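You operate a simulated robot arm through the tools that you are given. There is no shell and no other tool. Be economical: measure what you need, move in short steps, check, and stop when the job is done.

You are at the controls of a simulated robot arm. One attempt, no reset.

TASK
Brush soap on both joints in the bottle rack and close the valve of the bottle that bubbles.
Fine: stand the brush back in its pot; the other valve stays open.

The check looks at the end state, three seconds after you hand in, the way a careful person would. Anything else that was tipped, shoved, dropped, spilled or broken makes it a failure.

THE ROBOT
A 7-joint arm with a two-finger parallel gripper, fixed in place. Base frame: the origin is at the foot of the arm, x ahead of it, y to its left, z up; the work surface is at about z = 0. Lengths are in m, angles in degrees, forces in N, time in s.
With the tool pointing down near the work surface it reaches from about 0.24 to 0.62 m from the base axis. Its first joint turns from -66.0 to 66.0 degrees. Payload 2.6 kg.
The tool frame sits at the grasp point between the pads (the TCP): z along the fingers, y along the line on which they close. The tips reach 0.03 m beyond it. Largest opening 0.094 m; finger width 0.028, thickness 0.01; the body of the gripper, 0.05 by 0.096 m, starts 0.055 m behind the TCP.
Orientation is that of the tool frame in the base frame, as a unit quaternion [x, y, z, w]. With the fingers straight down and closing along the base's y, the tool's x points along the base's -x, its y along +y and its z along -z.

THE INTERFACE
- The arm moves only by the tool drive_tool. Its argument "moves" is a list of rows, each an object (a shift or turn left out is 0, a gripper value left out holds the last) with "travel": the shift along the base's x, y, z in mm, a list of three; "delta_rot": the turn, a rotation vector about the base's x, y, z in degrees, a list of three; "grip": the gripper command, from -1 (shut) to 1 (fully open), values between in proportion. In form: [{"travel": [tx, ty, tz], "delta_rot": [rx, ry, rz], "grip": grip}, ...]. A call has 1 to 20 rows; each row shifts and turns the commanded pose from where the row before left it. Each row takes 0.2 s and may step no farther than 0.05 m and 8.6 degrees from the row before; otherwise, or with a gripper value out of range, the whole call is refused. Where a pose cannot be reached the arm comes as near as it can. A force on the tool above 40 N (or 10 N above the force at the start of the call, whichever is more), or a blocked arm, ends the call early, and 0.2 s more pass. Each finger travels about 0.072 m/s and halts on what it meets, pressing with about 38 N; the grip force reading is that of the motor and also rises with nothing between the fingers. The clock runs only during rows and for 0.2 s after the last one: add rows that do not move to give the fingers time. The reply holds the time, the measured pose of the TCP, the force on the tool along the base axes, the opening and the grip force, in the units named above and with some noise, with the torque about the TCP (base axes, N m) and any sound that the robot's microphone picked up, and new pictures: "views" is both (left out), scene, wrist or none.
- Cameras (640 x 400 px; columns grow to the right, rows downward): "scene" is fixed at [0.0471, 0.4465, 0.5581]; the picture's right is [-0.64, -0.77, 0.00], its down [-0.48, 0.40, -0.78] and it looks along [0.60, -0.50, -0.62] (base axes); focal length 231 px, centre (320, 200). "wrist" rides on the gripper at [0.076, 0.014, -0.103] in the tool frame; the picture's right is [-0.18, 0.98, 0.00], its down [-0.75, -0.14, -0.64] and it looks along [-0.63, -0.12, 0.77] (tool axes); focal length 243 px, centre (320, 200). There is no depth. A picture from a camera that has moved, and an enlarged one, comes with that camera's place and axes in the base frame and with its lens.
- enlarge(camera, box): a new picture of the part [left, top, right, bottom] of that camera's present view, enlarged. The clock stands still meanwhile.
- job_done(): hands the job in; it is judged then, once.

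Work in short steps. Places have to be worked out from the pictures, the camera data and where the tool is seen: move nearer, look again, correct. Check each grasp and each placing, and mend what went wrong. You have 120 turns and 200 pictures in all, those below and enlarged ones among them. Open the gripper and draw the arm clear of the work before you hand the job in, unless the task says otherwise; then end with one line.

The tools are called after "Call:" as name(argument=value, ...) on one line, values as JSON. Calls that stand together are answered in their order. drive_tool: Moves the arm, as the interface text tells. Its arguments: {"type":"object","properties":{"moves":{"type":"array","items":{"type":"object","properties":{"travel":{"type":"array","items":{"type":"number"}},"delta_rot":{"type":"array","items":{"type":"number"}},"grip":{"type":"number"}}}},"views":{"type":"string","enum":["both","scene","wrist","none"]}},"required":["moves"]} The other tools are called the same way: enlarge (camera, box) takes an enlarged picture of a part of a camera's view; job_done () hands the job in.

At the start:

```text
clock: 0.0
eef_pos: [0.2597, 0.2513, 0.4207]
ee_rot: [0.0, 1.0, 0.001, -0.001]
force: [0.1, 0.3, 0.4]
torque: [0.01, -0.01, -0.01]
opening: 0.0938
gripper_force: 0.0
```

scene: 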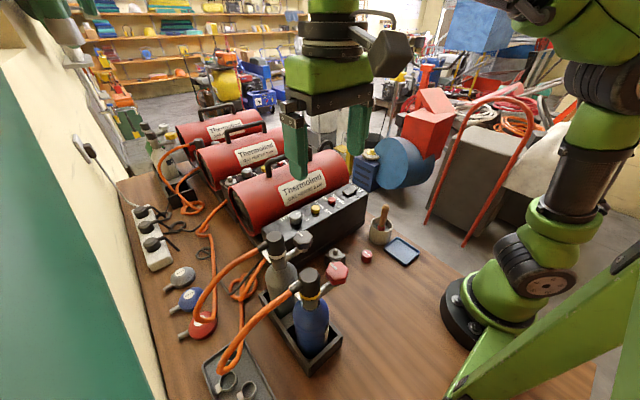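
wrist: 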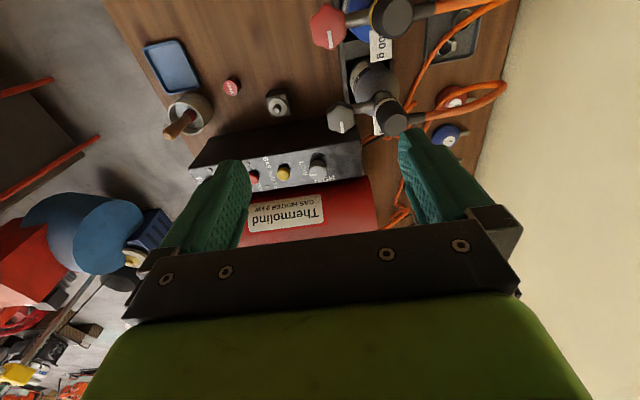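

I start with enlarged views of the bottle rack and the pot.

Call:
enlarge(camera="scene", box=[220, 210, 380, 390])

Call:
enlarge(camera="scene", box=[310, 180, 440, 280])

Call:
enlarge(camera="wrist", box=[300, 0, 520, 160])

```text
2.22 times, centred on (300, 300) of scene
camera zoom: at [0.0471, 0.4465, 0.5581], right [-0.64, -0.77, 0.0], down [-0.48, 0.4, -0.78], along [0.6, -0.5, -0.62], focal length 513 px, centre (364, -22)
```

zoom: 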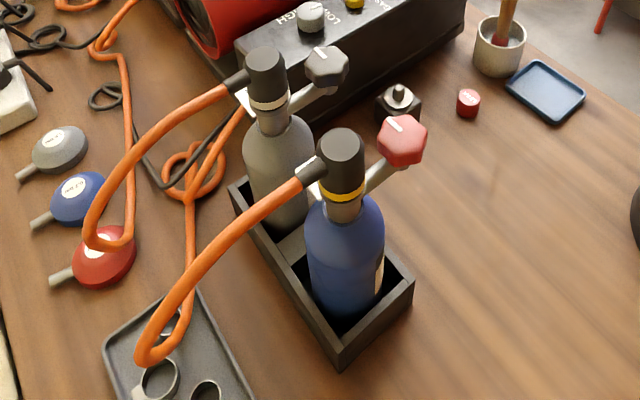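

```text
4.00 times, centred on (375, 230) of scene
camera zoom: at [0.0471, 0.4465, 0.5581], right [-0.64, -0.77, 0.0], down [-0.48, 0.4, -0.78], along [0.6, -0.5, -0.62], focal length 924 px, centre (100, 80)
```

zoom: 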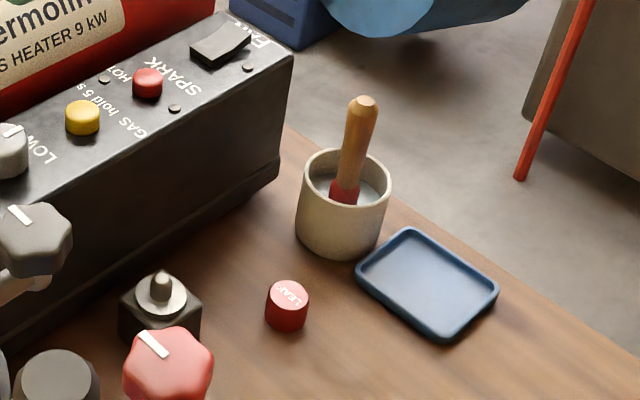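

```text
2.50 times, centred on (410, 80) of wrist
camera zoom: at [0.1836, 0.2645, 0.5237], right [0.18, 0.98, 0.0], down [0.75, -0.14, 0.64], along [0.63, -0.12, -0.77], focal length 606 px, centre (95, 500)
```

zoom: 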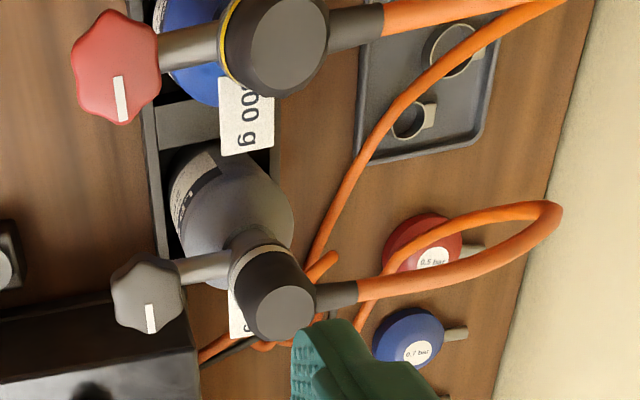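

The geometry triangulates well. The brush top is near (0.311, -0.018, 0.147) in a pot about 0.065 high. The cap tops are near (0.312, 0.329, 0.25) for grey and (0.21, 0.33, 0.255) for blue, and the knobs near (0.305, 0.27, 0.21) and (0.209, 0.27, 0.21). I go above the pot and look.

Call:
drive_tool(moves=[{"travel": [8, -45, 0], "grip": 0.2}, {"travel": [8, -45, 0]}, {"travel": [8, -45, 0]}, {"travel": [9, -45, 0]}, {"travel": [9, -45, 0]}, {"travel": [9, -44, -20]}, {"travel": [0, 0, -40]}, {"travel": [0, 0, -40]}, {"travel": [0, 0, -40]}, {"travel": [0, 0, 0]}])

```text
clock: 2.2
eef_pos: [0.3083, -0.0191, 0.2819]
ee_rot: [0.0, 1.0, 0.001, 0.0]
force: [-0.6, 0.1, 0.4]
torque: [-0.02, 0.03, 0.0]
opening: 0.0563
gripper_force: 0.1
camera wrist: at [0.2324, -0.0059, 0.3829], right [0.18, 0.98, 0.0], down [0.75, -0.14, 0.64], along [0.63, -0.12, -0.77], focal length 243 px, centre (320, 200)
```

scene: 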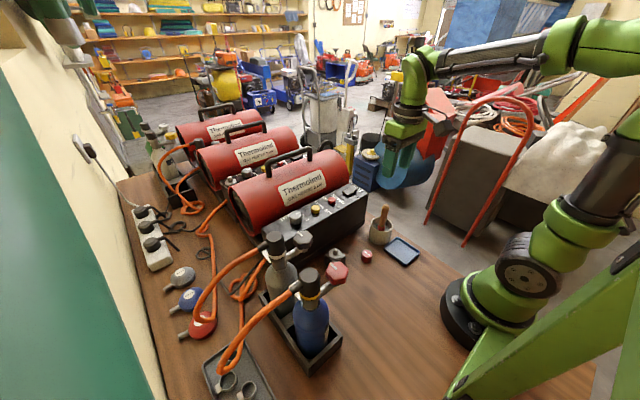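
wrist: 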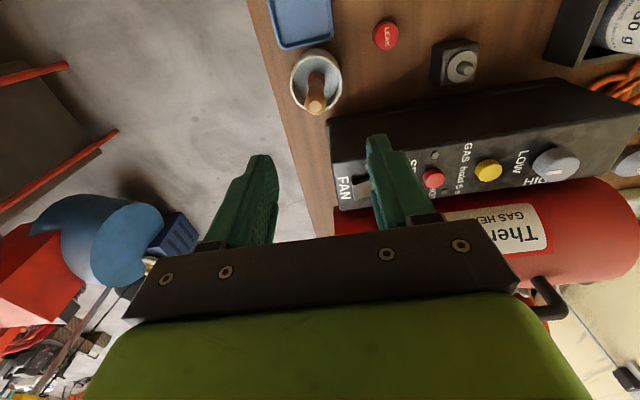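

The brush tip reads as (0.311, -0.025), leaning about 8° toward +x. I shift slightly and come down to grasp height, still open.

Call:
drive_tool(moves=[{"travel": [-1, -5, -40]}, {"travel": [0, 0, -40]}, {"travel": [0, 0, -40]}, {"travel": [0, 0, -40]}, {"travel": [0, 0, 0]}])

Call:
enlarge(camera="scene", box=[320, 160, 450, 280])

```text
clock: 3.4
eef_pos: [0.3088, -0.0229, 0.1239]
ee_rot: [0.001, 1.0, 0.001, 0.0]
force: [0.1, -0.1, 0.3]
torque: [0.02, 0.01, -0.01]
opening: 0.0567
gripper_force: 0.1
camera wrist: at [0.2331, -0.01, 0.225], right [0.18, 0.98, 0.0], down [0.75, -0.14, 0.64], along [0.63, -0.12, -0.77], focal length 243 px, centre (320, 200)
```

scene: 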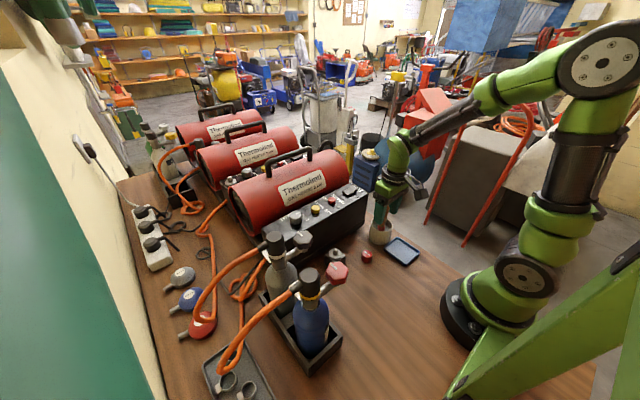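
wrist: 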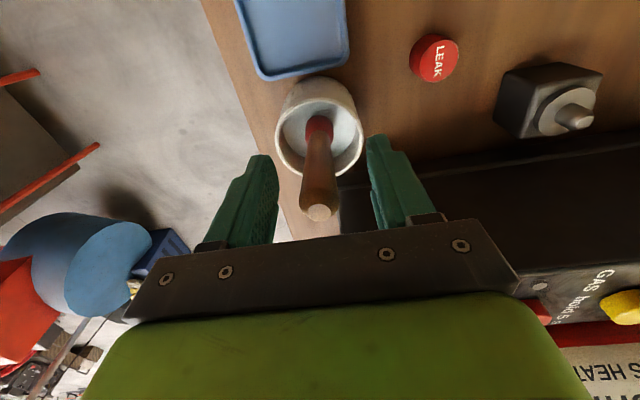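

```text
3.33 times, centred on (385, 220) of scene
camera zoom: at [0.0471, 0.4465, 0.5581], right [-0.64, -0.77, 0.0], down [-0.48, 0.4, -0.78], along [0.6, -0.5, -0.62], focal length 770 px, centre (103, 133)
```

zoom: 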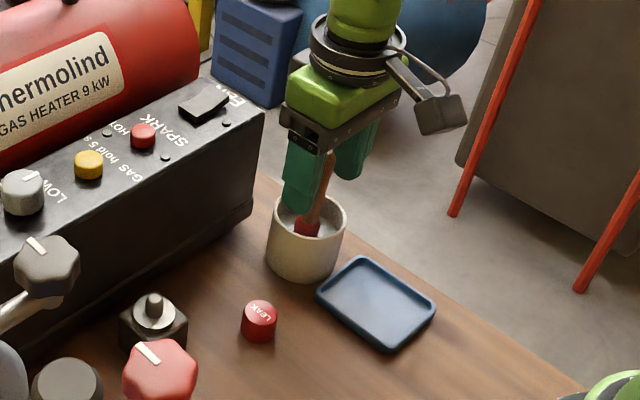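

The brush handle stands between the fingers, so I close.

Call:
drive_tool(moves=[{"grip": -0.4}, {"grip": -1}, {"grip": -1}, {"grip": -1}], views="wrist")

```text
clock: 4.4
eef_pos: [0.3095, -0.0224, 0.1237]
ee_rot: [0.0, 1.0, 0.001, 0.0]
force: [0.0, 0.3, 0.3]
torque: [-0.03, -0.04, -0.02]
opening: 0.0209
gripper_force: 38.2
camera wrist: at [0.2332, -0.0101, 0.2255], right [0.18, 0.98, 0.0], down [0.75, -0.14, 0.64], along [0.63, -0.12, -0.77], focal length 243 px, centre (320, 200)
```

wrist: 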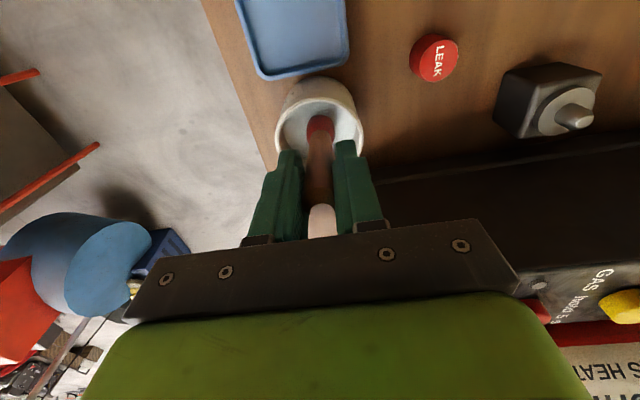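

It is gripped at a 21 mm opening. I lift it straight up out of the pot.

Call:
drive_tool(moves=[{"travel": [0, 0, 30]}, {"travel": [0, 0, 40]}, {"travel": [0, 0, 40]}, {"travel": [0, 0, 40]}, {"travel": [0, 0, 40]}, {"travel": [0, 0, 0]}])

Call:
enlarge(camera="scene", box=[340, 100, 460, 260])

```text
clock: 5.8
eef_pos: [0.3093, -0.0231, 0.3134]
ee_rot: [0.0, 1.0, 0.0, 0.0]
force: [-0.1, 0.4, -0.5]
torque: [0.01, 0.01, 0.0]
opening: 0.0209
gripper_force: 37.9
camera wrist: at [0.2327, -0.0095, 0.4149], right [0.18, 0.98, 0.0], down [0.75, -0.14, 0.64], along [0.63, -0.12, -0.77], focal length 243 px, centre (320, 200)
```

scene: 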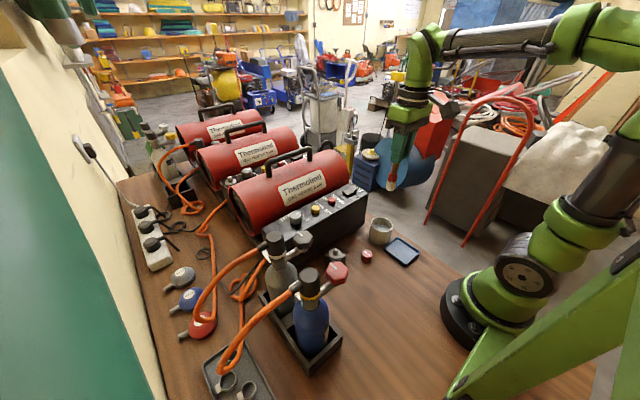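
wrist: 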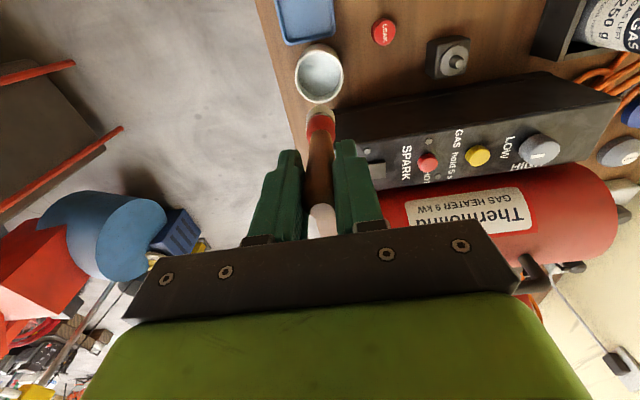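

```text
2.50 times, centred on (400, 180) of scene
camera zoom: at [0.0471, 0.4465, 0.5581], right [-0.64, -0.77, 0.0], down [-0.48, 0.4, -0.78], along [0.6, -0.5, -0.62], focal length 578 px, centre (120, 250)
```

zoom: 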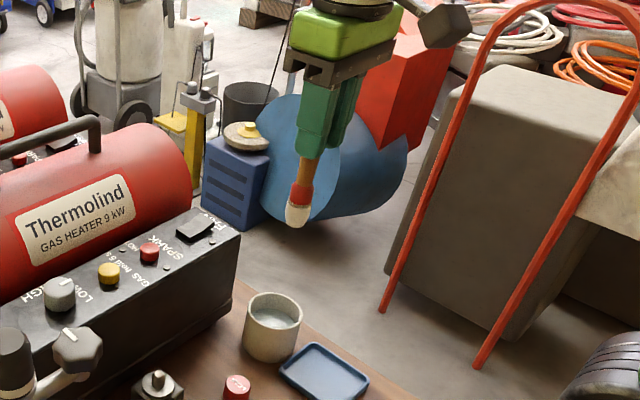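

The brush is held upright with its tip about 0.119 below the TCP. I carry it high over to the rack to look closely at the joints.

Call:
drive_tool(moves=[{"travel": [0, 0, 45]}, {"travel": [0, 0, 45]}, {"travel": [-10, 45, 10]}, {"travel": [-10, 45, 10]}, {"travel": [-10, 45, 10]}, {"travel": [-15, 45, 0]}, {"travel": [-15, 45, 0]}, {"travel": [-15, 45, 0]}, {"travel": [-15, 45, 0]}, {"travel": [0, 0, 0]}], views="both")

Call:
enlarge(camera="wrist", box=[240, 0, 480, 150])

Call:
enlarge(camera="scene", box=[240, 220, 360, 320])

```text
clock: 8.0
eef_pos: [0.221, 0.2892, 0.4315]
ee_rot: [0.0, 1.0, 0.002, 0.0]
force: [-0.5, -0.2, -0.8]
torque: [-0.05, -0.01, -0.02]
opening: 0.0208
gripper_force: 37.9
camera wrist: at [0.1437, 0.3041, 0.5328], right [0.18, 0.98, 0.0], down [0.75, -0.14, 0.64], along [0.63, -0.12, -0.77], focal length 243 px, centre (320, 200)
```

scene: 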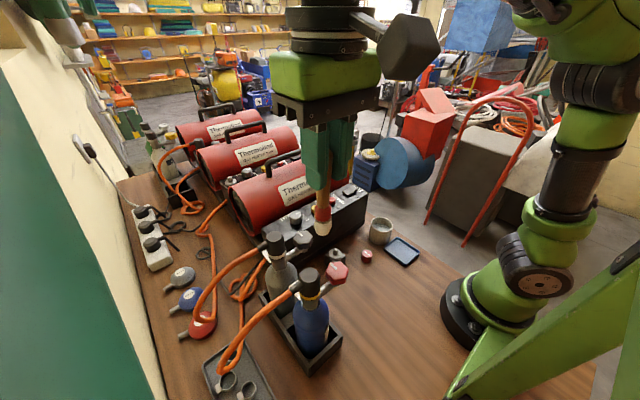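
wrist: 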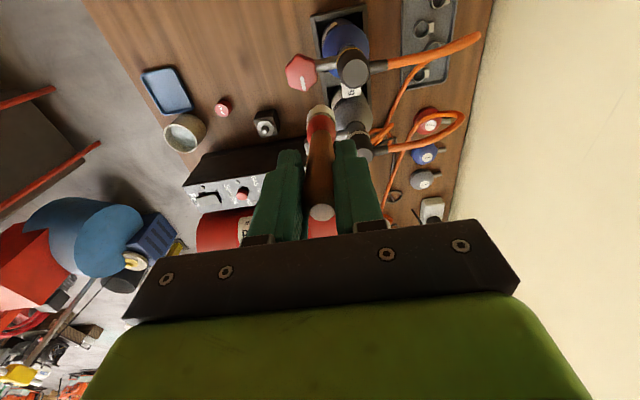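

```text
2.67 times, centred on (360, 75) of wrist
camera zoom: at [0.1437, 0.3041, 0.5328], right [0.18, 0.98, 0.0], down [0.75, -0.14, 0.64], along [0.63, -0.12, -0.77], focal length 647 px, centre (213, 533)
```

zoom: 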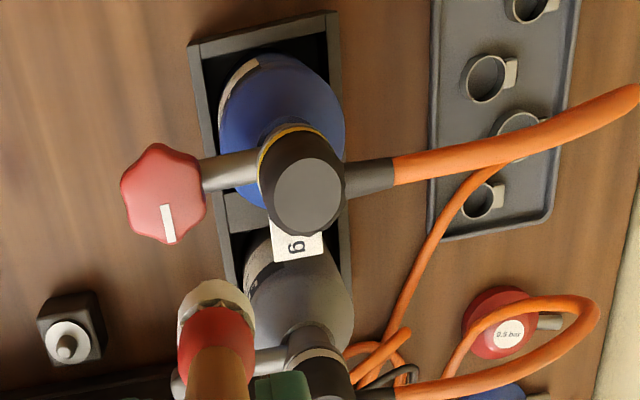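

```text
4.00 times, centred on (300, 270) of scene
camera zoom: at [0.0471, 0.4465, 0.5581], right [-0.64, -0.77, 0.0], down [-0.48, 0.4, -0.78], along [0.6, -0.5, -0.62], focal length 924 px, centre (400, -80)
```

zoom: 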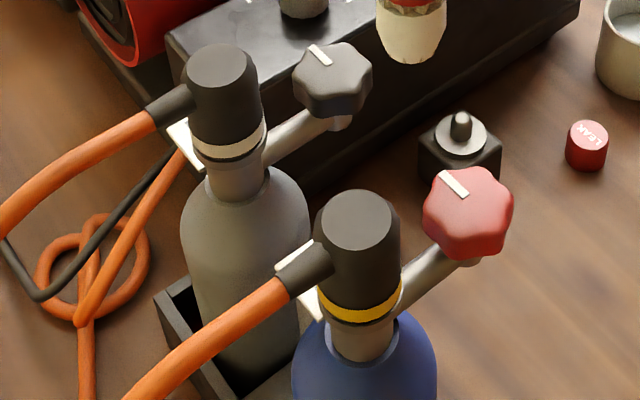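

The joint looks like the coloured ring where the dark coupling meets the valve, at z≈0.228 on axes (0.21, 0.33) and (0.312, 0.329). I take the bristles to the near (-x) side of the blue bottle's ring and descend clear of it.

Call:
drive_tool(moves=[{"travel": [-30, 20, 0]}, {"travel": [-29, 21, 0]}, {"travel": [0, 0, -40]}, {"travel": [0, 0, -40]}, {"travel": [0, 0, -14]}, {"travel": [0, 0, 0]}], views="both")

Call:
enlarge(camera="scene", box=[240, 220, 360, 320])

```text
clock: 9.4
eef_pos: [0.1594, 0.3317, 0.3385]
ee_rot: [0.0, 1.0, 0.001, 0.0]
force: [-0.3, -0.5, -0.1]
torque: [0.01, 0.0, -0.02]
opening: 0.0207
gripper_force: 38.6
camera wrist: at [0.0834, 0.3461, 0.4402], right [0.18, 0.98, 0.0], down [0.75, -0.14, 0.64], along [0.63, -0.12, -0.77], focal length 243 px, centre (320, 200)
```

scene: 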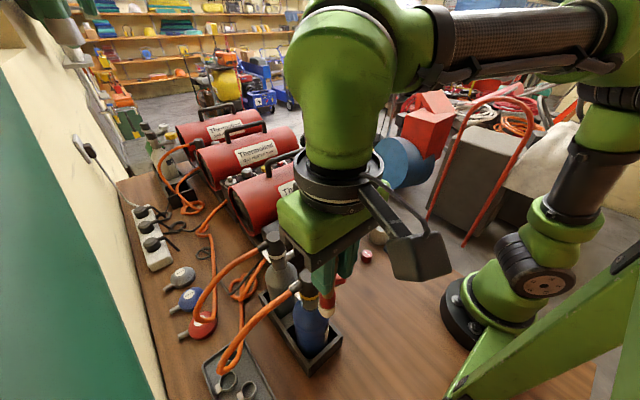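
wrist: 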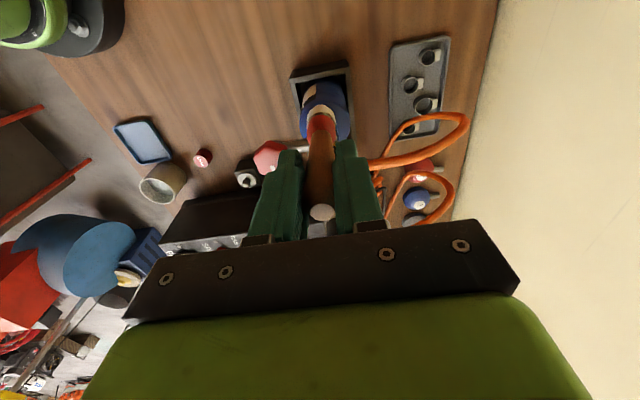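

```text
4.00 times, centred on (300, 270) of scene
camera zoom: at [0.0471, 0.4465, 0.5581], right [-0.64, -0.77, 0.0], down [-0.48, 0.4, -0.78], along [0.6, -0.5, -0.62], focal length 924 px, centre (400, -80)
```

zoom: 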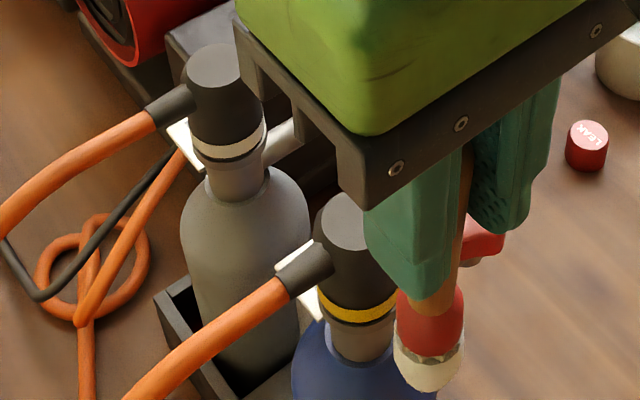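

The bristles stand in front of the yellow ring at its height. I advance in +x gently until they touch.

Call:
drive_tool(moves=[{"travel": [10, -1, -2]}, {"travel": [6, 0, 0]}, {"travel": [4, 0, 0]}, {"travel": [3, 0, 0]}, {"travel": [0, 0, 0]}], views="none")

Call:
enlarge(camera="scene", box=[270, 250, 360, 320])

```text
clock: 10.6
eef_pos: [0.1841, 0.3316, 0.3361]
ee_rot: [0.001, 1.0, 0.001, 0.0]
force: [-1.6, 0.5, 0.6]
torque: [0.01, 0.19, 0.02]
opening: 0.0206
gripper_force: 37.8
```

```text
5.71 times, centred on (315, 285) of scene
camera zoom: at [0.0471, 0.4465, 0.5581], right [-0.64, -0.77, 0.0], down [-0.48, 0.4, -0.78], along [0.6, -0.5, -0.62], focal length 1320 px, centre (349, -286)
```

zoom: 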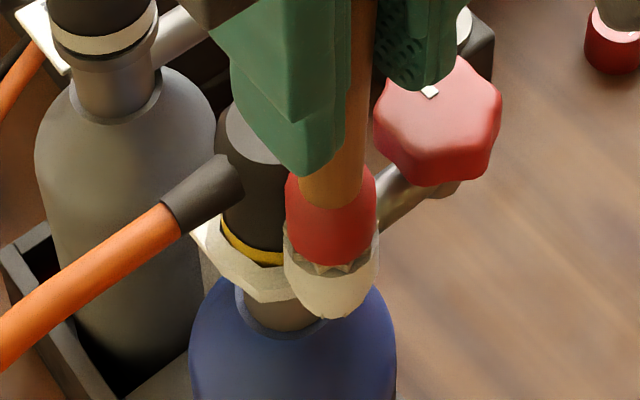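

A soap film has appeared around the blue bottle's joint with light contact. I back off and watch for bubbles.

Call:
drive_tool(moves=[{"travel": [0, 0, 0]}, {"travel": [-10, 0, 0]}, {"travel": [-20, 0, 0]}, {"travel": [0, 0, 30]}, {"travel": [0, 0, 40]}, {"travel": [0, 0, 25]}, {"travel": [0, 0, 0]}], views="none")

Call:
enlarge(camera="scene", box=[250, 230, 360, 320])

```text
clock: 12.2
eef_pos: [0.1524, 0.3335, 0.4314]
ee_rot: [0.0, 1.0, 0.0, 0.0]
force: [0.1, -0.5, 0.4]
torque: [-0.01, -0.01, 0.0]
opening: 0.0209
gripper_force: 37.7
```

```text
4.44 times, centred on (305, 275) of scene
camera zoom: at [0.0471, 0.4465, 0.5581], right [-0.64, -0.77, 0.0], down [-0.48, 0.4, -0.78], along [0.6, -0.5, -0.62], focal length 1027 px, centre (387, -133)
```

zoom: 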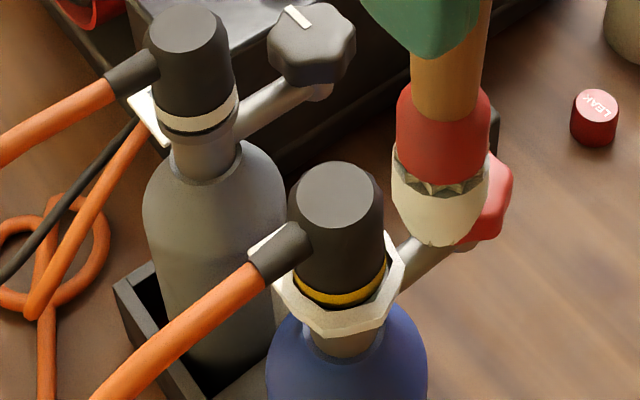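

Blue's soap film shows no bubbles so far. Next I take the brush to the grey bottle's joint, coming down between the two caps.

Call:
drive_tool(moves=[{"travel": [40, -1, 0]}, {"travel": [40, -1, 0]}, {"travel": [33, 0, 0]}, {"travel": [0, 0, -40]}, {"travel": [0, 0, -40]}, {"travel": [0, 0, -15]}, {"travel": [0, 0, 0]}], views="none")

Call:
enlarge(camera="scene", box=[240, 220, 360, 310])

```text
clock: 13.8
eef_pos: [0.2665, 0.3319, 0.3363]
ee_rot: [0.001, 1.0, 0.001, 0.0]
force: [0.0, 0.1, 0.1]
torque: [0.01, -0.01, 0.03]
opening: 0.0206
gripper_force: 37.6
```

```text
4.44 times, centred on (300, 265) of scene
camera zoom: at [0.0471, 0.4465, 0.5581], right [-0.64, -0.77, 0.0], down [-0.48, 0.4, -0.78], along [0.6, -0.5, -0.62], focal length 1027 px, centre (409, -89)
```

zoom: 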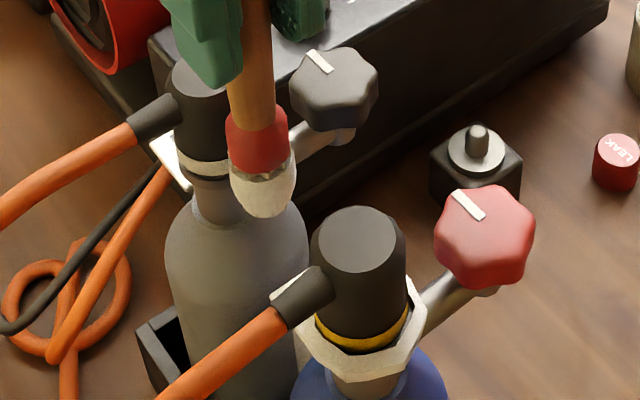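

The bristles are in front of the grey bottle's ring, so I advance gently.

Call:
drive_tool(moves=[{"travel": [8, 0, -3]}, {"travel": [6, 0, 0]}, {"travel": [4, 0, 0]}, {"travel": [2, 0, 0]}, {"travel": [0, 0, 0]}], views="none")

Call:
enlarge(camera="scene", box=[240, 220, 360, 310])

```text
clock: 15.0
eef_pos: [0.2877, 0.3307, 0.3319]
ee_rot: [0.0, 1.0, 0.001, 0.0]
force: [-1.2, 0.6, -0.2]
torque: [0.0, 0.17, 0.01]
opening: 0.0205
gripper_force: 38.0
```

```text
4.44 times, centred on (300, 265) of scene
camera zoom: at [0.0471, 0.4465, 0.5581], right [-0.64, -0.77, 0.0], down [-0.48, 0.4, -0.78], along [0.6, -0.5, -0.62], focal length 1027 px, centre (409, -89)
```

zoom: 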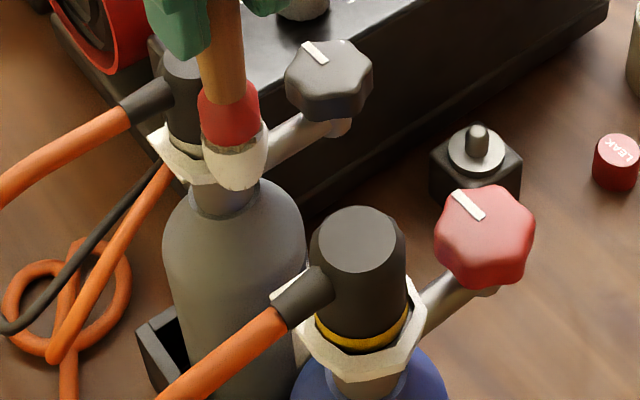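

The grey joint is soaped too. I back off, rise clear and wait to see which one bubbles.

Call:
drive_tool(moves=[{"travel": [-6, 0, 0]}, {"travel": [-14, 0, 0]}, {"travel": [0, 0, 40]}, {"travel": [0, 0, 40]}, {"travel": [0, 0, 15]}, {"travel": [20, -45, 0]}, {"travel": [10, -45, 0]}, {"travel": [10, -45, 0]}, {"travel": [0, 0, 0]}], views="none")

Call:
enlarge(camera="scene", box=[240, 220, 360, 310])

```text
clock: 17.0
eef_pos: [0.3034, 0.1952, 0.425]
ee_rot: [0.0, 1.0, 0.002, 0.001]
force: [-0.5, -0.3, -0.3]
torque: [0.01, 0.01, -0.03]
opening: 0.0209
gripper_force: 38.1
```

```text
4.44 times, centred on (300, 265) of scene
camera zoom: at [0.0471, 0.4464, 0.5581], right [-0.64, -0.77, 0.0], down [-0.48, 0.4, -0.78], along [0.6, -0.5, -0.62], focal length 1027 px, centre (409, -89)
```

zoom: 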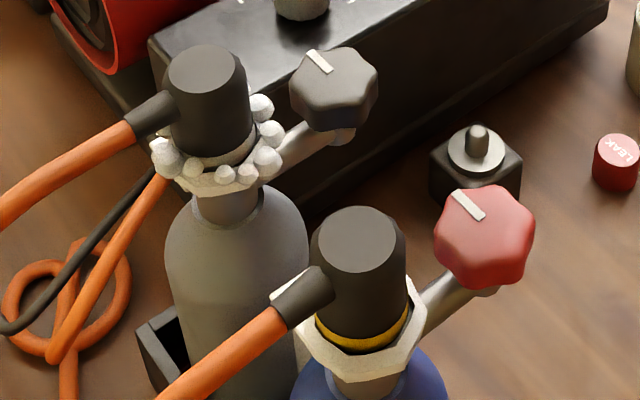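

The grey bottle clearly bubbles and the blue one does not. I take the brush back over the pot before turning the grey valve.

Call:
drive_tool(moves=[{"travel": [1, -45, 0]}, {"travel": [1, -45, 0]}, {"travel": [1, -45, 0]}, {"travel": [1, -45, -20]}, {"travel": [1, -38, -40]}, {"travel": [0, 0, -40]}, {"travel": [0, 0, -20]}, {"travel": [0, 0, 0]}], views="wrist")

Call:
enlarge(camera="scene", box=[340, 150, 440, 270])

```text
refused: row 5 steps farther than a row can; nothing moved
```

```text
3.33 times, centred on (390, 210) of scene
camera zoom: at [0.0471, 0.4464, 0.5581], right [-0.64, -0.77, 0.0], down [-0.48, 0.4, -0.78], along [0.6, -0.5, -0.62], focal length 770 px, centre (87, 167)
```

zoom: 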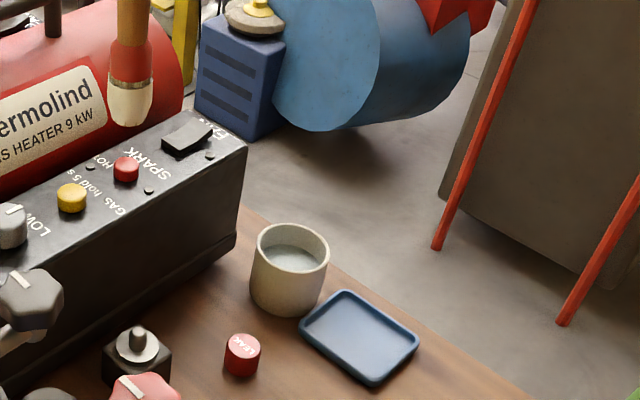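

One row was too long, so I split it and repeat.

Call:
drive_tool(moves=[{"travel": [1, -45, 0]}, {"travel": [1, -45, 0]}, {"travel": [1, -45, 0]}, {"travel": [1, -45, 0]}, {"travel": [1, -38, -20]}, {"travel": [0, 0, -40]}, {"travel": [0, 0, -40]}, {"travel": [0, 0, -20]}, {"travel": [0, 0, 0]}], views="wrist")

Call:
enlarge(camera="scene", box=[340, 150, 440, 270])

```text
clock: 19.0
eef_pos: [0.3104, -0.0225, 0.3082]
ee_rot: [0.0, 1.0, 0.001, 0.0]
force: [-0.6, 0.2, -0.6]
torque: [0.01, -0.02, 0.03]
opening: 0.0207
gripper_force: 38.2
camera wrist: at [0.2353, -0.0093, 0.4098], right [0.18, 0.98, 0.0], down [0.75, -0.14, 0.64], along [0.63, -0.12, -0.77], focal length 243 px, centre (320, 200)
```

wrist: 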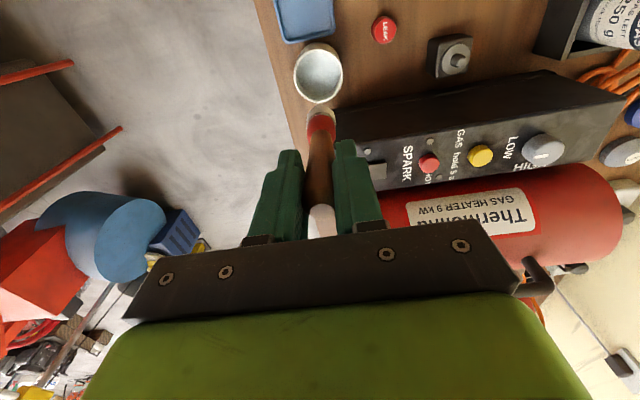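

```text
3.33 times, centred on (390, 210) of scene
camera zoom: at [0.0471, 0.4465, 0.5581], right [-0.64, -0.77, 0.0], down [-0.48, 0.4, -0.78], along [0.6, -0.5, -0.62], focal length 770 px, centre (87, 167)
```

zoom: 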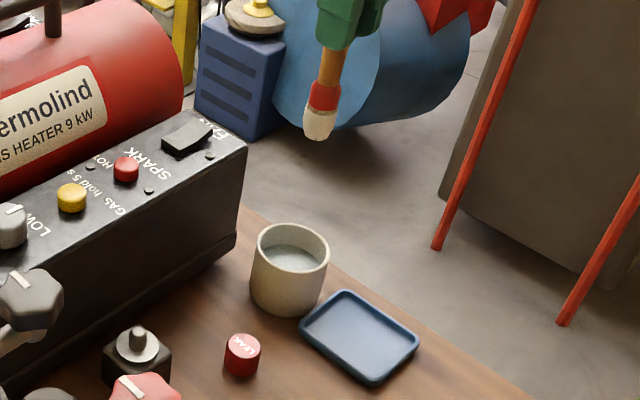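

The pot centre reads as (0.3085, -0.025), which agrees with where the brush stood. I lower until the bristles are just inside the rim.

Call:
drive_tool(moves=[{"travel": [-1, -1, -40]}, {"travel": [0, 0, -40]}, {"travel": [0, 0, -40]}, {"travel": [0, 0, -12]}, {"travel": [0, 0, 0]}], views="wrist")

Call:
enlarge(camera="scene", box=[340, 170, 440, 270])

```text
clock: 20.2
eef_pos: [0.3096, -0.0234, 0.1782]
ee_rot: [0.0, 1.0, 0.002, 0.0]
force: [0.6, 0.4, -0.3]
torque: [0.02, -0.01, -0.03]
opening: 0.0204
gripper_force: 37.8
camera wrist: at [0.2336, -0.0105, 0.2799], right [0.18, 0.98, 0.0], down [0.75, -0.14, 0.64], along [0.63, -0.12, -0.77], focal length 243 px, centre (320, 200)
```

wrist: 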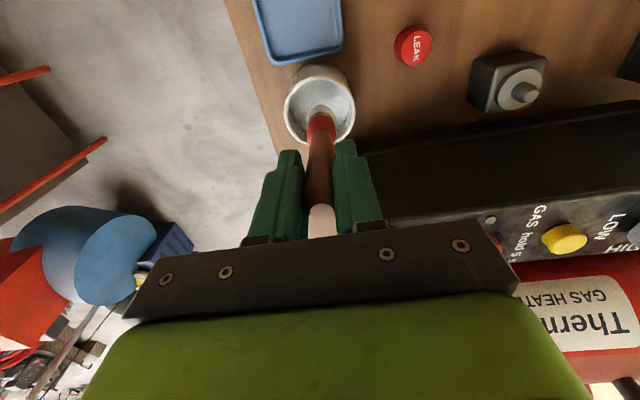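

```text
4.00 times, centred on (390, 220) of scene
camera zoom: at [0.0471, 0.4465, 0.5581], right [-0.64, -0.77, 0.0], down [-0.48, 0.4, -0.78], along [0.6, -0.5, -0.62], focal length 924 px, centre (40, 120)
```

zoom: 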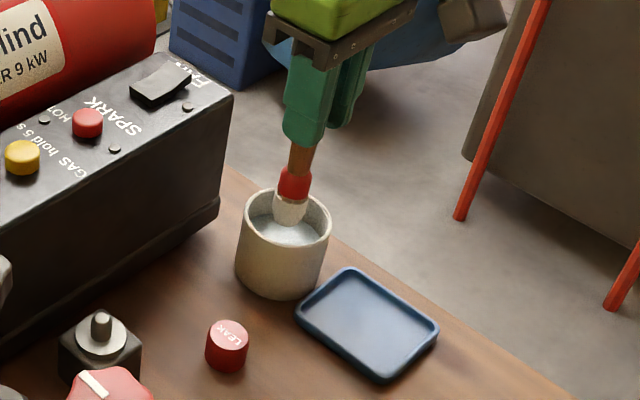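

The bristles are entering inside the rim. I lower on down to just above the original grasp height.

Call:
drive_tool(moves=[{"travel": [0, 0, -25]}, {"travel": [0, 0, -20]}, {"travel": [0, 0, -6]}, {"travel": [0, 0, -3]}, {"travel": [0, 0, 0]}], views="none")

Call:
enlarge(camera="scene", box=[340, 170, 440, 270])

```text
clock: 21.4
eef_pos: [0.3103, -0.0243, 0.1227]
ee_rot: [0.0, 1.0, 0.0, 0.0]
force: [0.3, -0.8, 0.8]
torque: [-0.01, 0.02, -0.03]
opening: 0.0203
gripper_force: 37.8
```

```text
4.00 times, centred on (390, 220) of scene
camera zoom: at [0.0471, 0.4465, 0.5581], right [-0.64, -0.77, 0.0], down [-0.48, 0.4, -0.78], along [0.6, -0.5, -0.62], focal length 924 px, centre (40, 120)
```

zoom: 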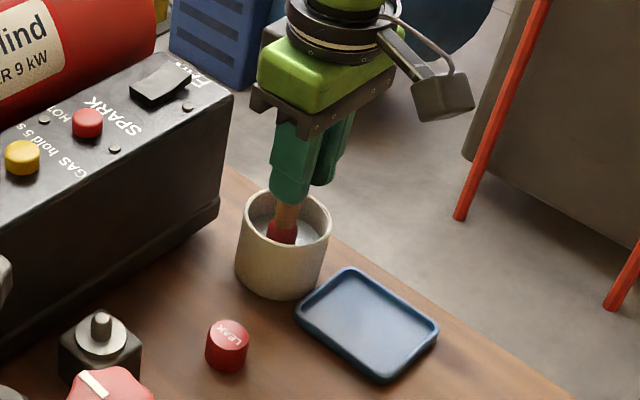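

The brush is at its original depth. I open gently and only as far as needed, then rise.

Call:
drive_tool(moves=[{"grip": -0.45}, {"grip": -0.3}, {"grip": 0.1}, {"grip": 0.2}, {"travel": [0, 0, 30]}, {"travel": [0, 0, 40]}, {"travel": [0, 0, 40]}, {"travel": [0, 0, 40]}, {"travel": [0, 0, 0]}], views="wrist")

Call:
enlarge(camera="scene", box=[340, 170, 440, 270])

```text
clock: 23.4
eef_pos: [0.3094, -0.0243, 0.2716]
ee_rot: [0.0, 1.0, 0.001, 0.0]
force: [-0.1, 0.1, 0.6]
torque: [-0.04, 0.02, 0.03]
opening: 0.0563
gripper_force: 0.1
camera wrist: at [0.2338, -0.0106, 0.3747], right [0.18, 0.98, 0.0], down [0.75, -0.14, 0.64], along [0.63, -0.12, -0.77], focal length 243 px, centre (320, 200)
```

wrist: 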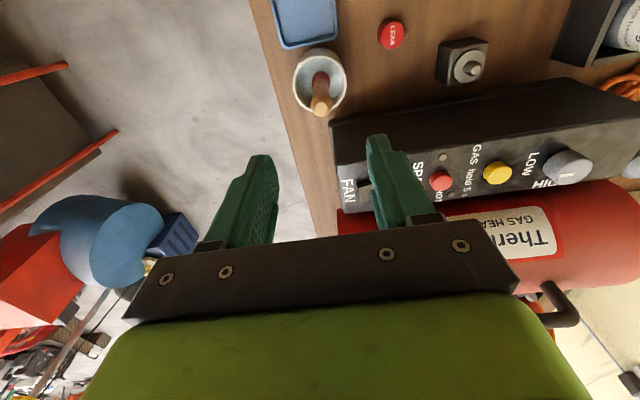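

```text
4.00 times, centred on (390, 220) of scene
camera zoom: at [0.0471, 0.4465, 0.5581], right [-0.64, -0.77, 0.0], down [-0.48, 0.4, -0.78], along [0.6, -0.5, -0.62], focal length 924 px, centre (40, 120)
```

zoom: 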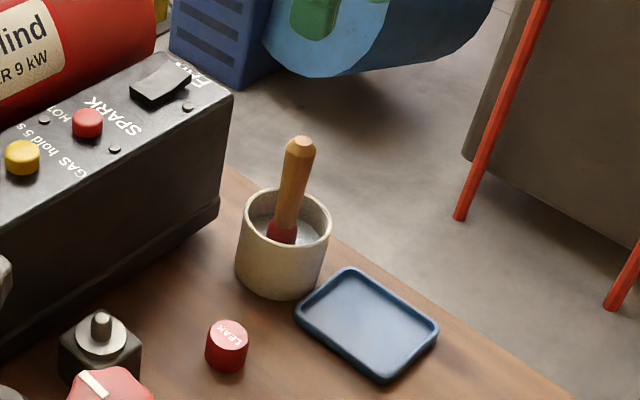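

The brush stands in its pot again. Next I go above the grey knob at (0.305, 0.27) and look at it closely.

Call:
drive_tool(moves=[{"travel": [-4, 20, 40]}, {"travel": [0, 40, 25]}, {"travel": [0, 45, 20]}, {"travel": [0, 48, 0]}, {"travel": [0, 48, 0]}, {"travel": [0, 48, 0]}, {"travel": [0, 45, -10]}, {"travel": [0, 0, 0]}], views="wrist")

Call:
enlarge(camera="wrist", box=[250, 20, 410, 120])

Call:
enlarge(camera="scene", box=[260, 220, 360, 290])

```text
clock: 25.2
eef_pos: [0.3051, 0.269, 0.3473]
ee_rot: [0.0, 1.0, 0.0, 0.0]
force: [0.0, -0.3, -0.7]
torque: [0.04, -0.01, 0.0]
opening: 0.0566
gripper_force: 0.1
camera wrist: at [0.2304, 0.2829, 0.4493], right [0.18, 0.98, 0.0], down [0.75, -0.14, 0.64], along [0.63, -0.12, -0.77], focal length 243 px, centre (320, 200)
```

wrist: 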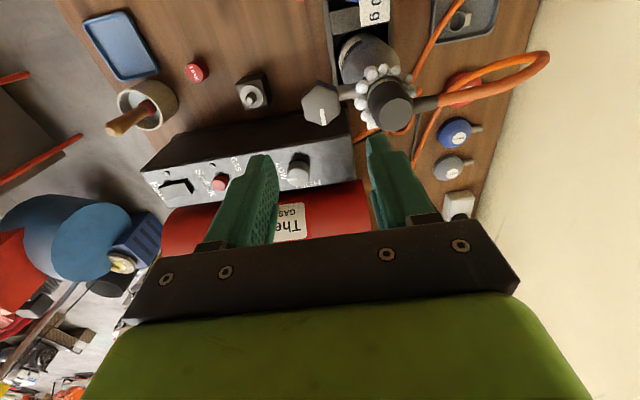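

```text
4.00 times, centred on (330, 70) of wrist
camera zoom: at [0.2304, 0.2829, 0.4493], right [0.18, 0.98, 0.0], down [0.75, -0.14, 0.64], along [0.63, -0.12, -0.77], focal length 970 px, centre (280, 720)
```

zoom: 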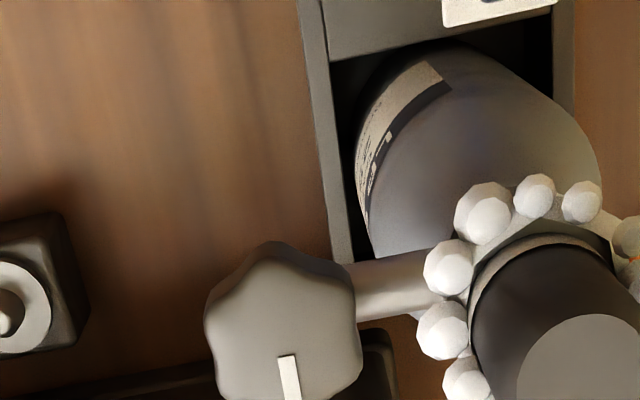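

```text
5.71 times, centred on (310, 255) of scene
camera zoom: at [0.0471, 0.4465, 0.5581], right [-0.64, -0.77, 0.0], down [-0.48, 0.4, -0.78], along [0.6, -0.5, -0.62], focal length 1320 px, centre (377, -114)
```

zoom: 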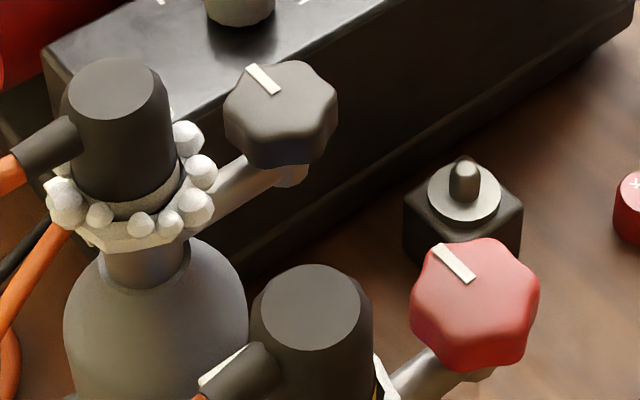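

The knob's top centre is near (0.307, 0.270, 0.217), it is about 20 mm thick and its axis is vertical. I turn the gripper +90° in yaw so it closes along x, which leaves room to turn clockwise.

Call:
drive_tool(moves=[{"travel": [2, 1, 0], "delta_rot": [0, 0, 8.2]}, {"delta_rot": [0, 0, 8.2]}, {"delta_rot": [0, 0, 8.2]}, {"delta_rot": [0, 0, 8.2]}, {"delta_rot": [0, 0, 8.2]}, {"delta_rot": [0, 0, 8.2]}, {"delta_rot": [0, 0, 8.2]}, {"delta_rot": [0, 0, 8.2]}, {"delta_rot": [0, 0, 8.2]}, {"delta_rot": [0, 0, 8.2]}, {"delta_rot": [0, 0, 8]}, {"grip": 0.15}], views="both")

```text
clock: 27.8
eef_pos: [0.3078, 0.2712, 0.3476]
ee_rot: [0.707, -0.707, -0.001, 0.001]
force: [-0.2, 0.7, 0.0]
torque: [-0.02, 0.02, 0.0]
opening: 0.0541
gripper_force: 0.0
camera wrist: at [0.295, 0.1937, 0.4487], right [-0.98, 0.18, 0.0], down [0.14, 0.75, 0.64], along [0.12, 0.63, -0.77], focal length 243 px, centre (320, 200)
```

scene: 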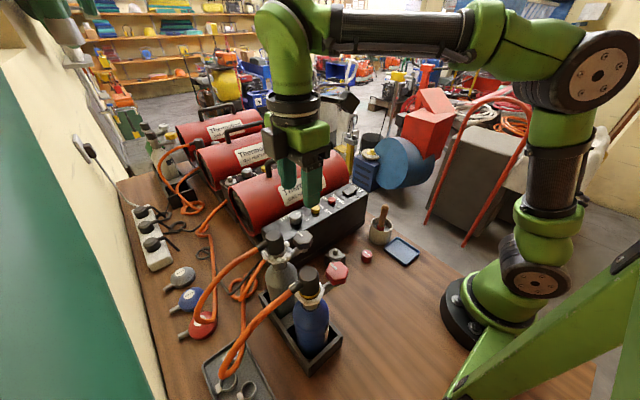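
wrist: 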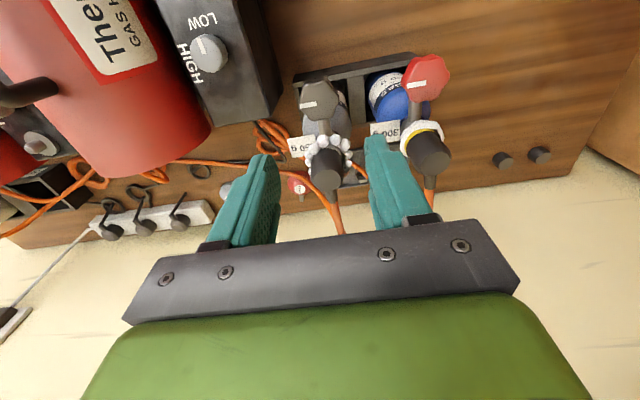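

This view puts the knob at (0.309, 0.269), so I am centred. I descend so the fingers straddle it.

Call:
drive_tool(moves=[{"travel": [0.5, -1, -40]}, {"travel": [0, 0, -40]}, {"travel": [0, 0, -20]}, {"travel": [0, 0, -15]}, {"travel": [0, 0, 0]}], views="wrist")

Call:
enlarge(camera="scene", box=[250, 210, 350, 290])

```text
clock: 29.0
eef_pos: [0.309, 0.2707, 0.2305]
ee_rot: [0.707, -0.707, -0.001, 0.001]
force: [0.0, 0.4, 0.0]
torque: [0.03, -0.02, -0.02]
opening: 0.054
gripper_force: 0.0
camera wrist: at [0.2947, 0.1928, 0.3331], right [-0.98, 0.18, 0.0], down [0.14, 0.75, 0.64], along [0.12, 0.63, -0.77], focal length 243 px, centre (320, 200)
```

wrist: 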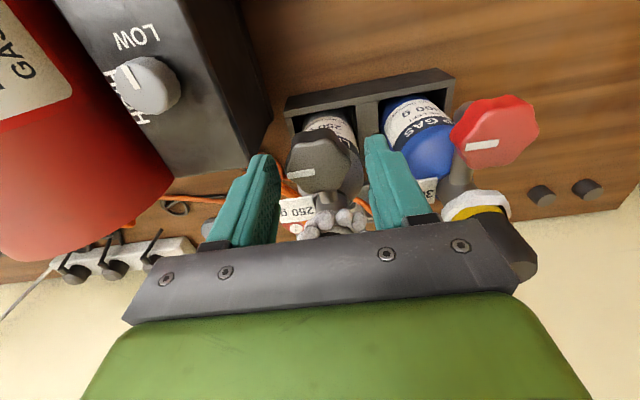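

```text
5.00 times, centred on (300, 250) of scene
camera zoom: at [0.0471, 0.4465, 0.5581], right [-0.64, -0.77, 0.0], down [-0.48, 0.4, -0.78], along [0.6, -0.5, -0.62], focal length 1155 px, centre (420, -50)
```

zoom: 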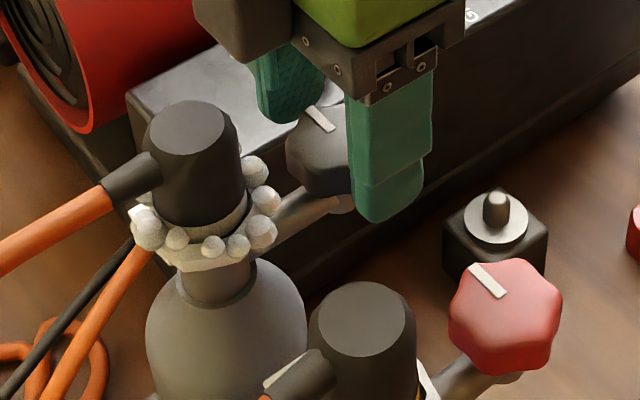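

The fingers straddle the knob cleanly, so I close on it.

Call:
drive_tool(moves=[{"travel": [0, -2, 0]}, {"grip": -0.2}, {"grip": -0.5}, {"grip": -0.5}, {"grip": -0.5}], views="wrist")

```text
clock: 30.2
eef_pos: [0.3088, 0.268, 0.231]
ee_rot: [0.708, -0.706, -0.001, 0.0]
force: [2.0, -1.2, -0.7]
torque: [-0.16, -0.36, -0.1]
opening: 0.037
gripper_force: 38.3
camera wrist: at [0.2949, 0.1909, 0.3334], right [-0.98, 0.18, 0.0], down [0.14, 0.75, 0.64], along [0.12, 0.63, -0.77], focal length 243 px, centre (320, 200)
```

wrist: 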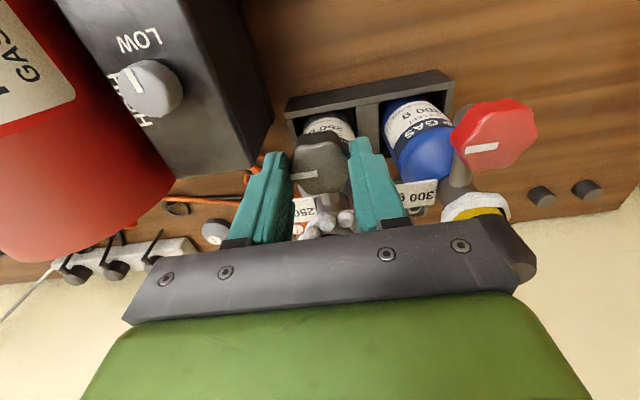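

The knob is gripped at 37 mm with small forces. I turn clockwise seen from above (negative z) in modest steps.

Call:
drive_tool(moves=[{"delta_rot": [0, 0, -5]}, {"delta_rot": [0, 0, -5]}, {"delta_rot": [0, 0, -5]}, {"delta_rot": [0, 0, -5]}, {"delta_rot": [0, 0, -5]}, {"delta_rot": [0, 0, -5]}, {"delta_rot": [0, 0, 0]}], views="wrist")

Call:
enlarge(camera="scene", box=[250, 210, 350, 290])

```text
clock: 31.8
eef_pos: [0.309, 0.2682, 0.2315]
ee_rot: [-0.499, 0.866, 0.001, 0.0]
force: [-1.4, -1.3, 2.5]
torque: [-0.08, 0.02, 0.0]
opening: 0.0367
gripper_force: 37.9
camera wrist: at [0.2588, 0.2084, 0.3334], right [-0.76, 0.65, 0.0], down [0.5, 0.58, 0.64], along [0.42, 0.49, -0.77], focal length 243 px, centre (320, 200)
```

wrist: 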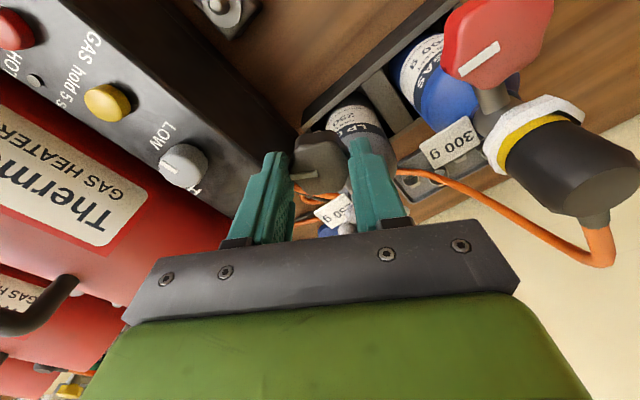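

```text
5.00 times, centred on (300, 250) of scene
camera zoom: at [0.0471, 0.4464, 0.5581], right [-0.64, -0.77, 0.0], down [-0.48, 0.4, -0.78], along [0.6, -0.5, -0.62], focal length 1155 px, centre (420, -50)
```

zoom: 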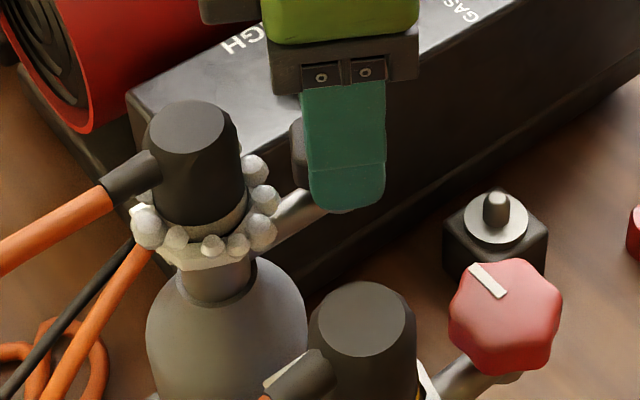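

The knob is following the gripper. I keep turning.

Call:
drive_tool(moves=[{"delta_rot": [0, 0, -5]}, {"delta_rot": [0, 0, -5]}, {"delta_rot": [0, 0, -5]}, {"delta_rot": [0, 0, -5]}, {"delta_rot": [0, 0, -5]}, {"delta_rot": [0, 0, -5]}, {"delta_rot": [0, 0, -5]}, {"delta_rot": [0, 0, -5]}, {"delta_rot": [0, 0, -5]}, {"delta_rot": [0, 0, -5]}, {"delta_rot": [0, 0, -5]}, {"delta_rot": [0, 0, -5]}, {"delta_rot": [0, 0, 0]}], views="wrist")

Call:
enlarge(camera="scene", box=[250, 210, 350, 290])

```text
clock: 34.6
eef_pos: [0.3081, 0.2686, 0.2312]
ee_rot: [0.001, 1.0, 0.002, 0.0]
force: [-1.1, 2.2, 0.0]
torque: [0.24, 0.2, 0.16]
opening: 0.0369
gripper_force: 38.0
camera wrist: at [0.2324, 0.282, 0.3335], right [0.19, 0.98, 0.0], down [0.75, -0.14, 0.64], along [0.63, -0.12, -0.77], focal length 243 px, centre (320, 200)
```

wrist: 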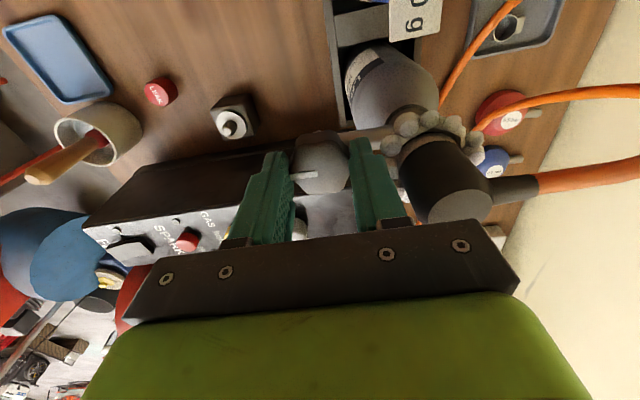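

```text
5.00 times, centred on (300, 250) of scene
camera zoom: at [0.0471, 0.4465, 0.5581], right [-0.64, -0.77, 0.0], down [-0.48, 0.4, -0.78], along [0.6, -0.5, -0.62], focal length 1155 px, centre (420, -50)
```

zoom: 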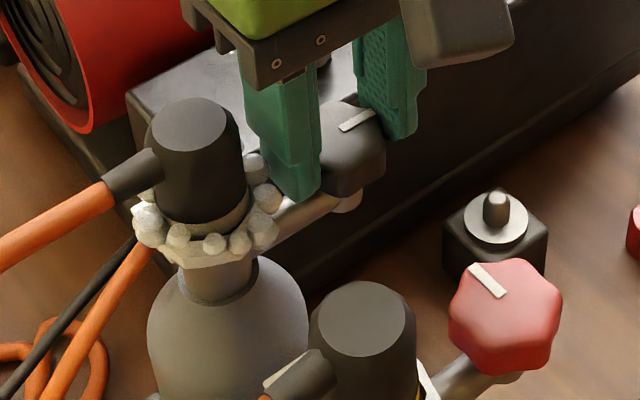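

It has turned 90° with almost no resistance and is still bubbling, so I keep turning clockwise.

Call:
drive_tool(moves=[{"delta_rot": [0, 0, -5]}, {"delta_rot": [0, 0, -5]}, {"delta_rot": [0, 0, -5]}, {"delta_rot": [0, 0, -5]}, {"delta_rot": [0, 0, -5]}, {"delta_rot": [0, 0, -5]}, {"delta_rot": [0, 0, -5]}, {"delta_rot": [0, 0, -5]}, {"delta_rot": [0, 0, -5]}, {"delta_rot": [0, 0, 0]}], views="wrist")

Call:
enlarge(camera="scene", box=[250, 210, 350, 290])

```text
clock: 36.8
eef_pos: [0.3092, 0.2684, 0.2325]
ee_rot: [0.384, 0.923, 0.0, 0.002]
force: [-9.3, -10.9, 16.2]
torque: [-1.11, 0.39, 0.57]
opening: 0.037
gripper_force: 38.4
camera wrist: at [0.2663, 0.3311, 0.3346], right [0.83, 0.56, 0.0], down [0.43, -0.63, 0.64], along [0.36, -0.53, -0.77], focal length 243 px, centre (320, 200)
```

wrist: 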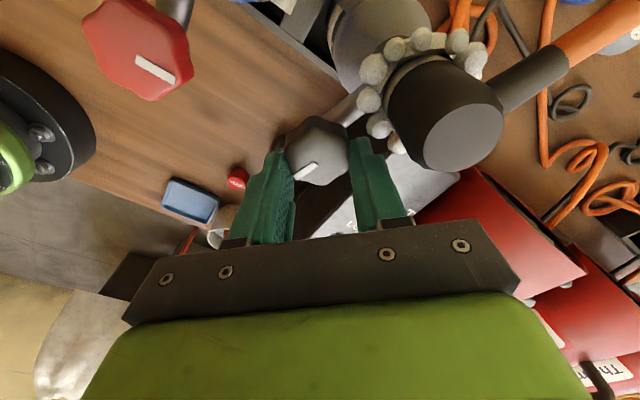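

```text
5.00 times, centred on (300, 250) of scene
camera zoom: at [0.0471, 0.4464, 0.5582], right [-0.64, -0.77, 0.0], down [-0.48, 0.4, -0.78], along [0.6, -0.5, -0.62], focal length 1155 px, centre (420, -50)
```

zoom: 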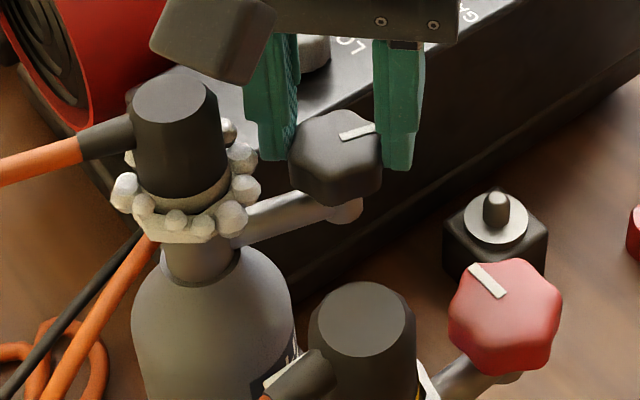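

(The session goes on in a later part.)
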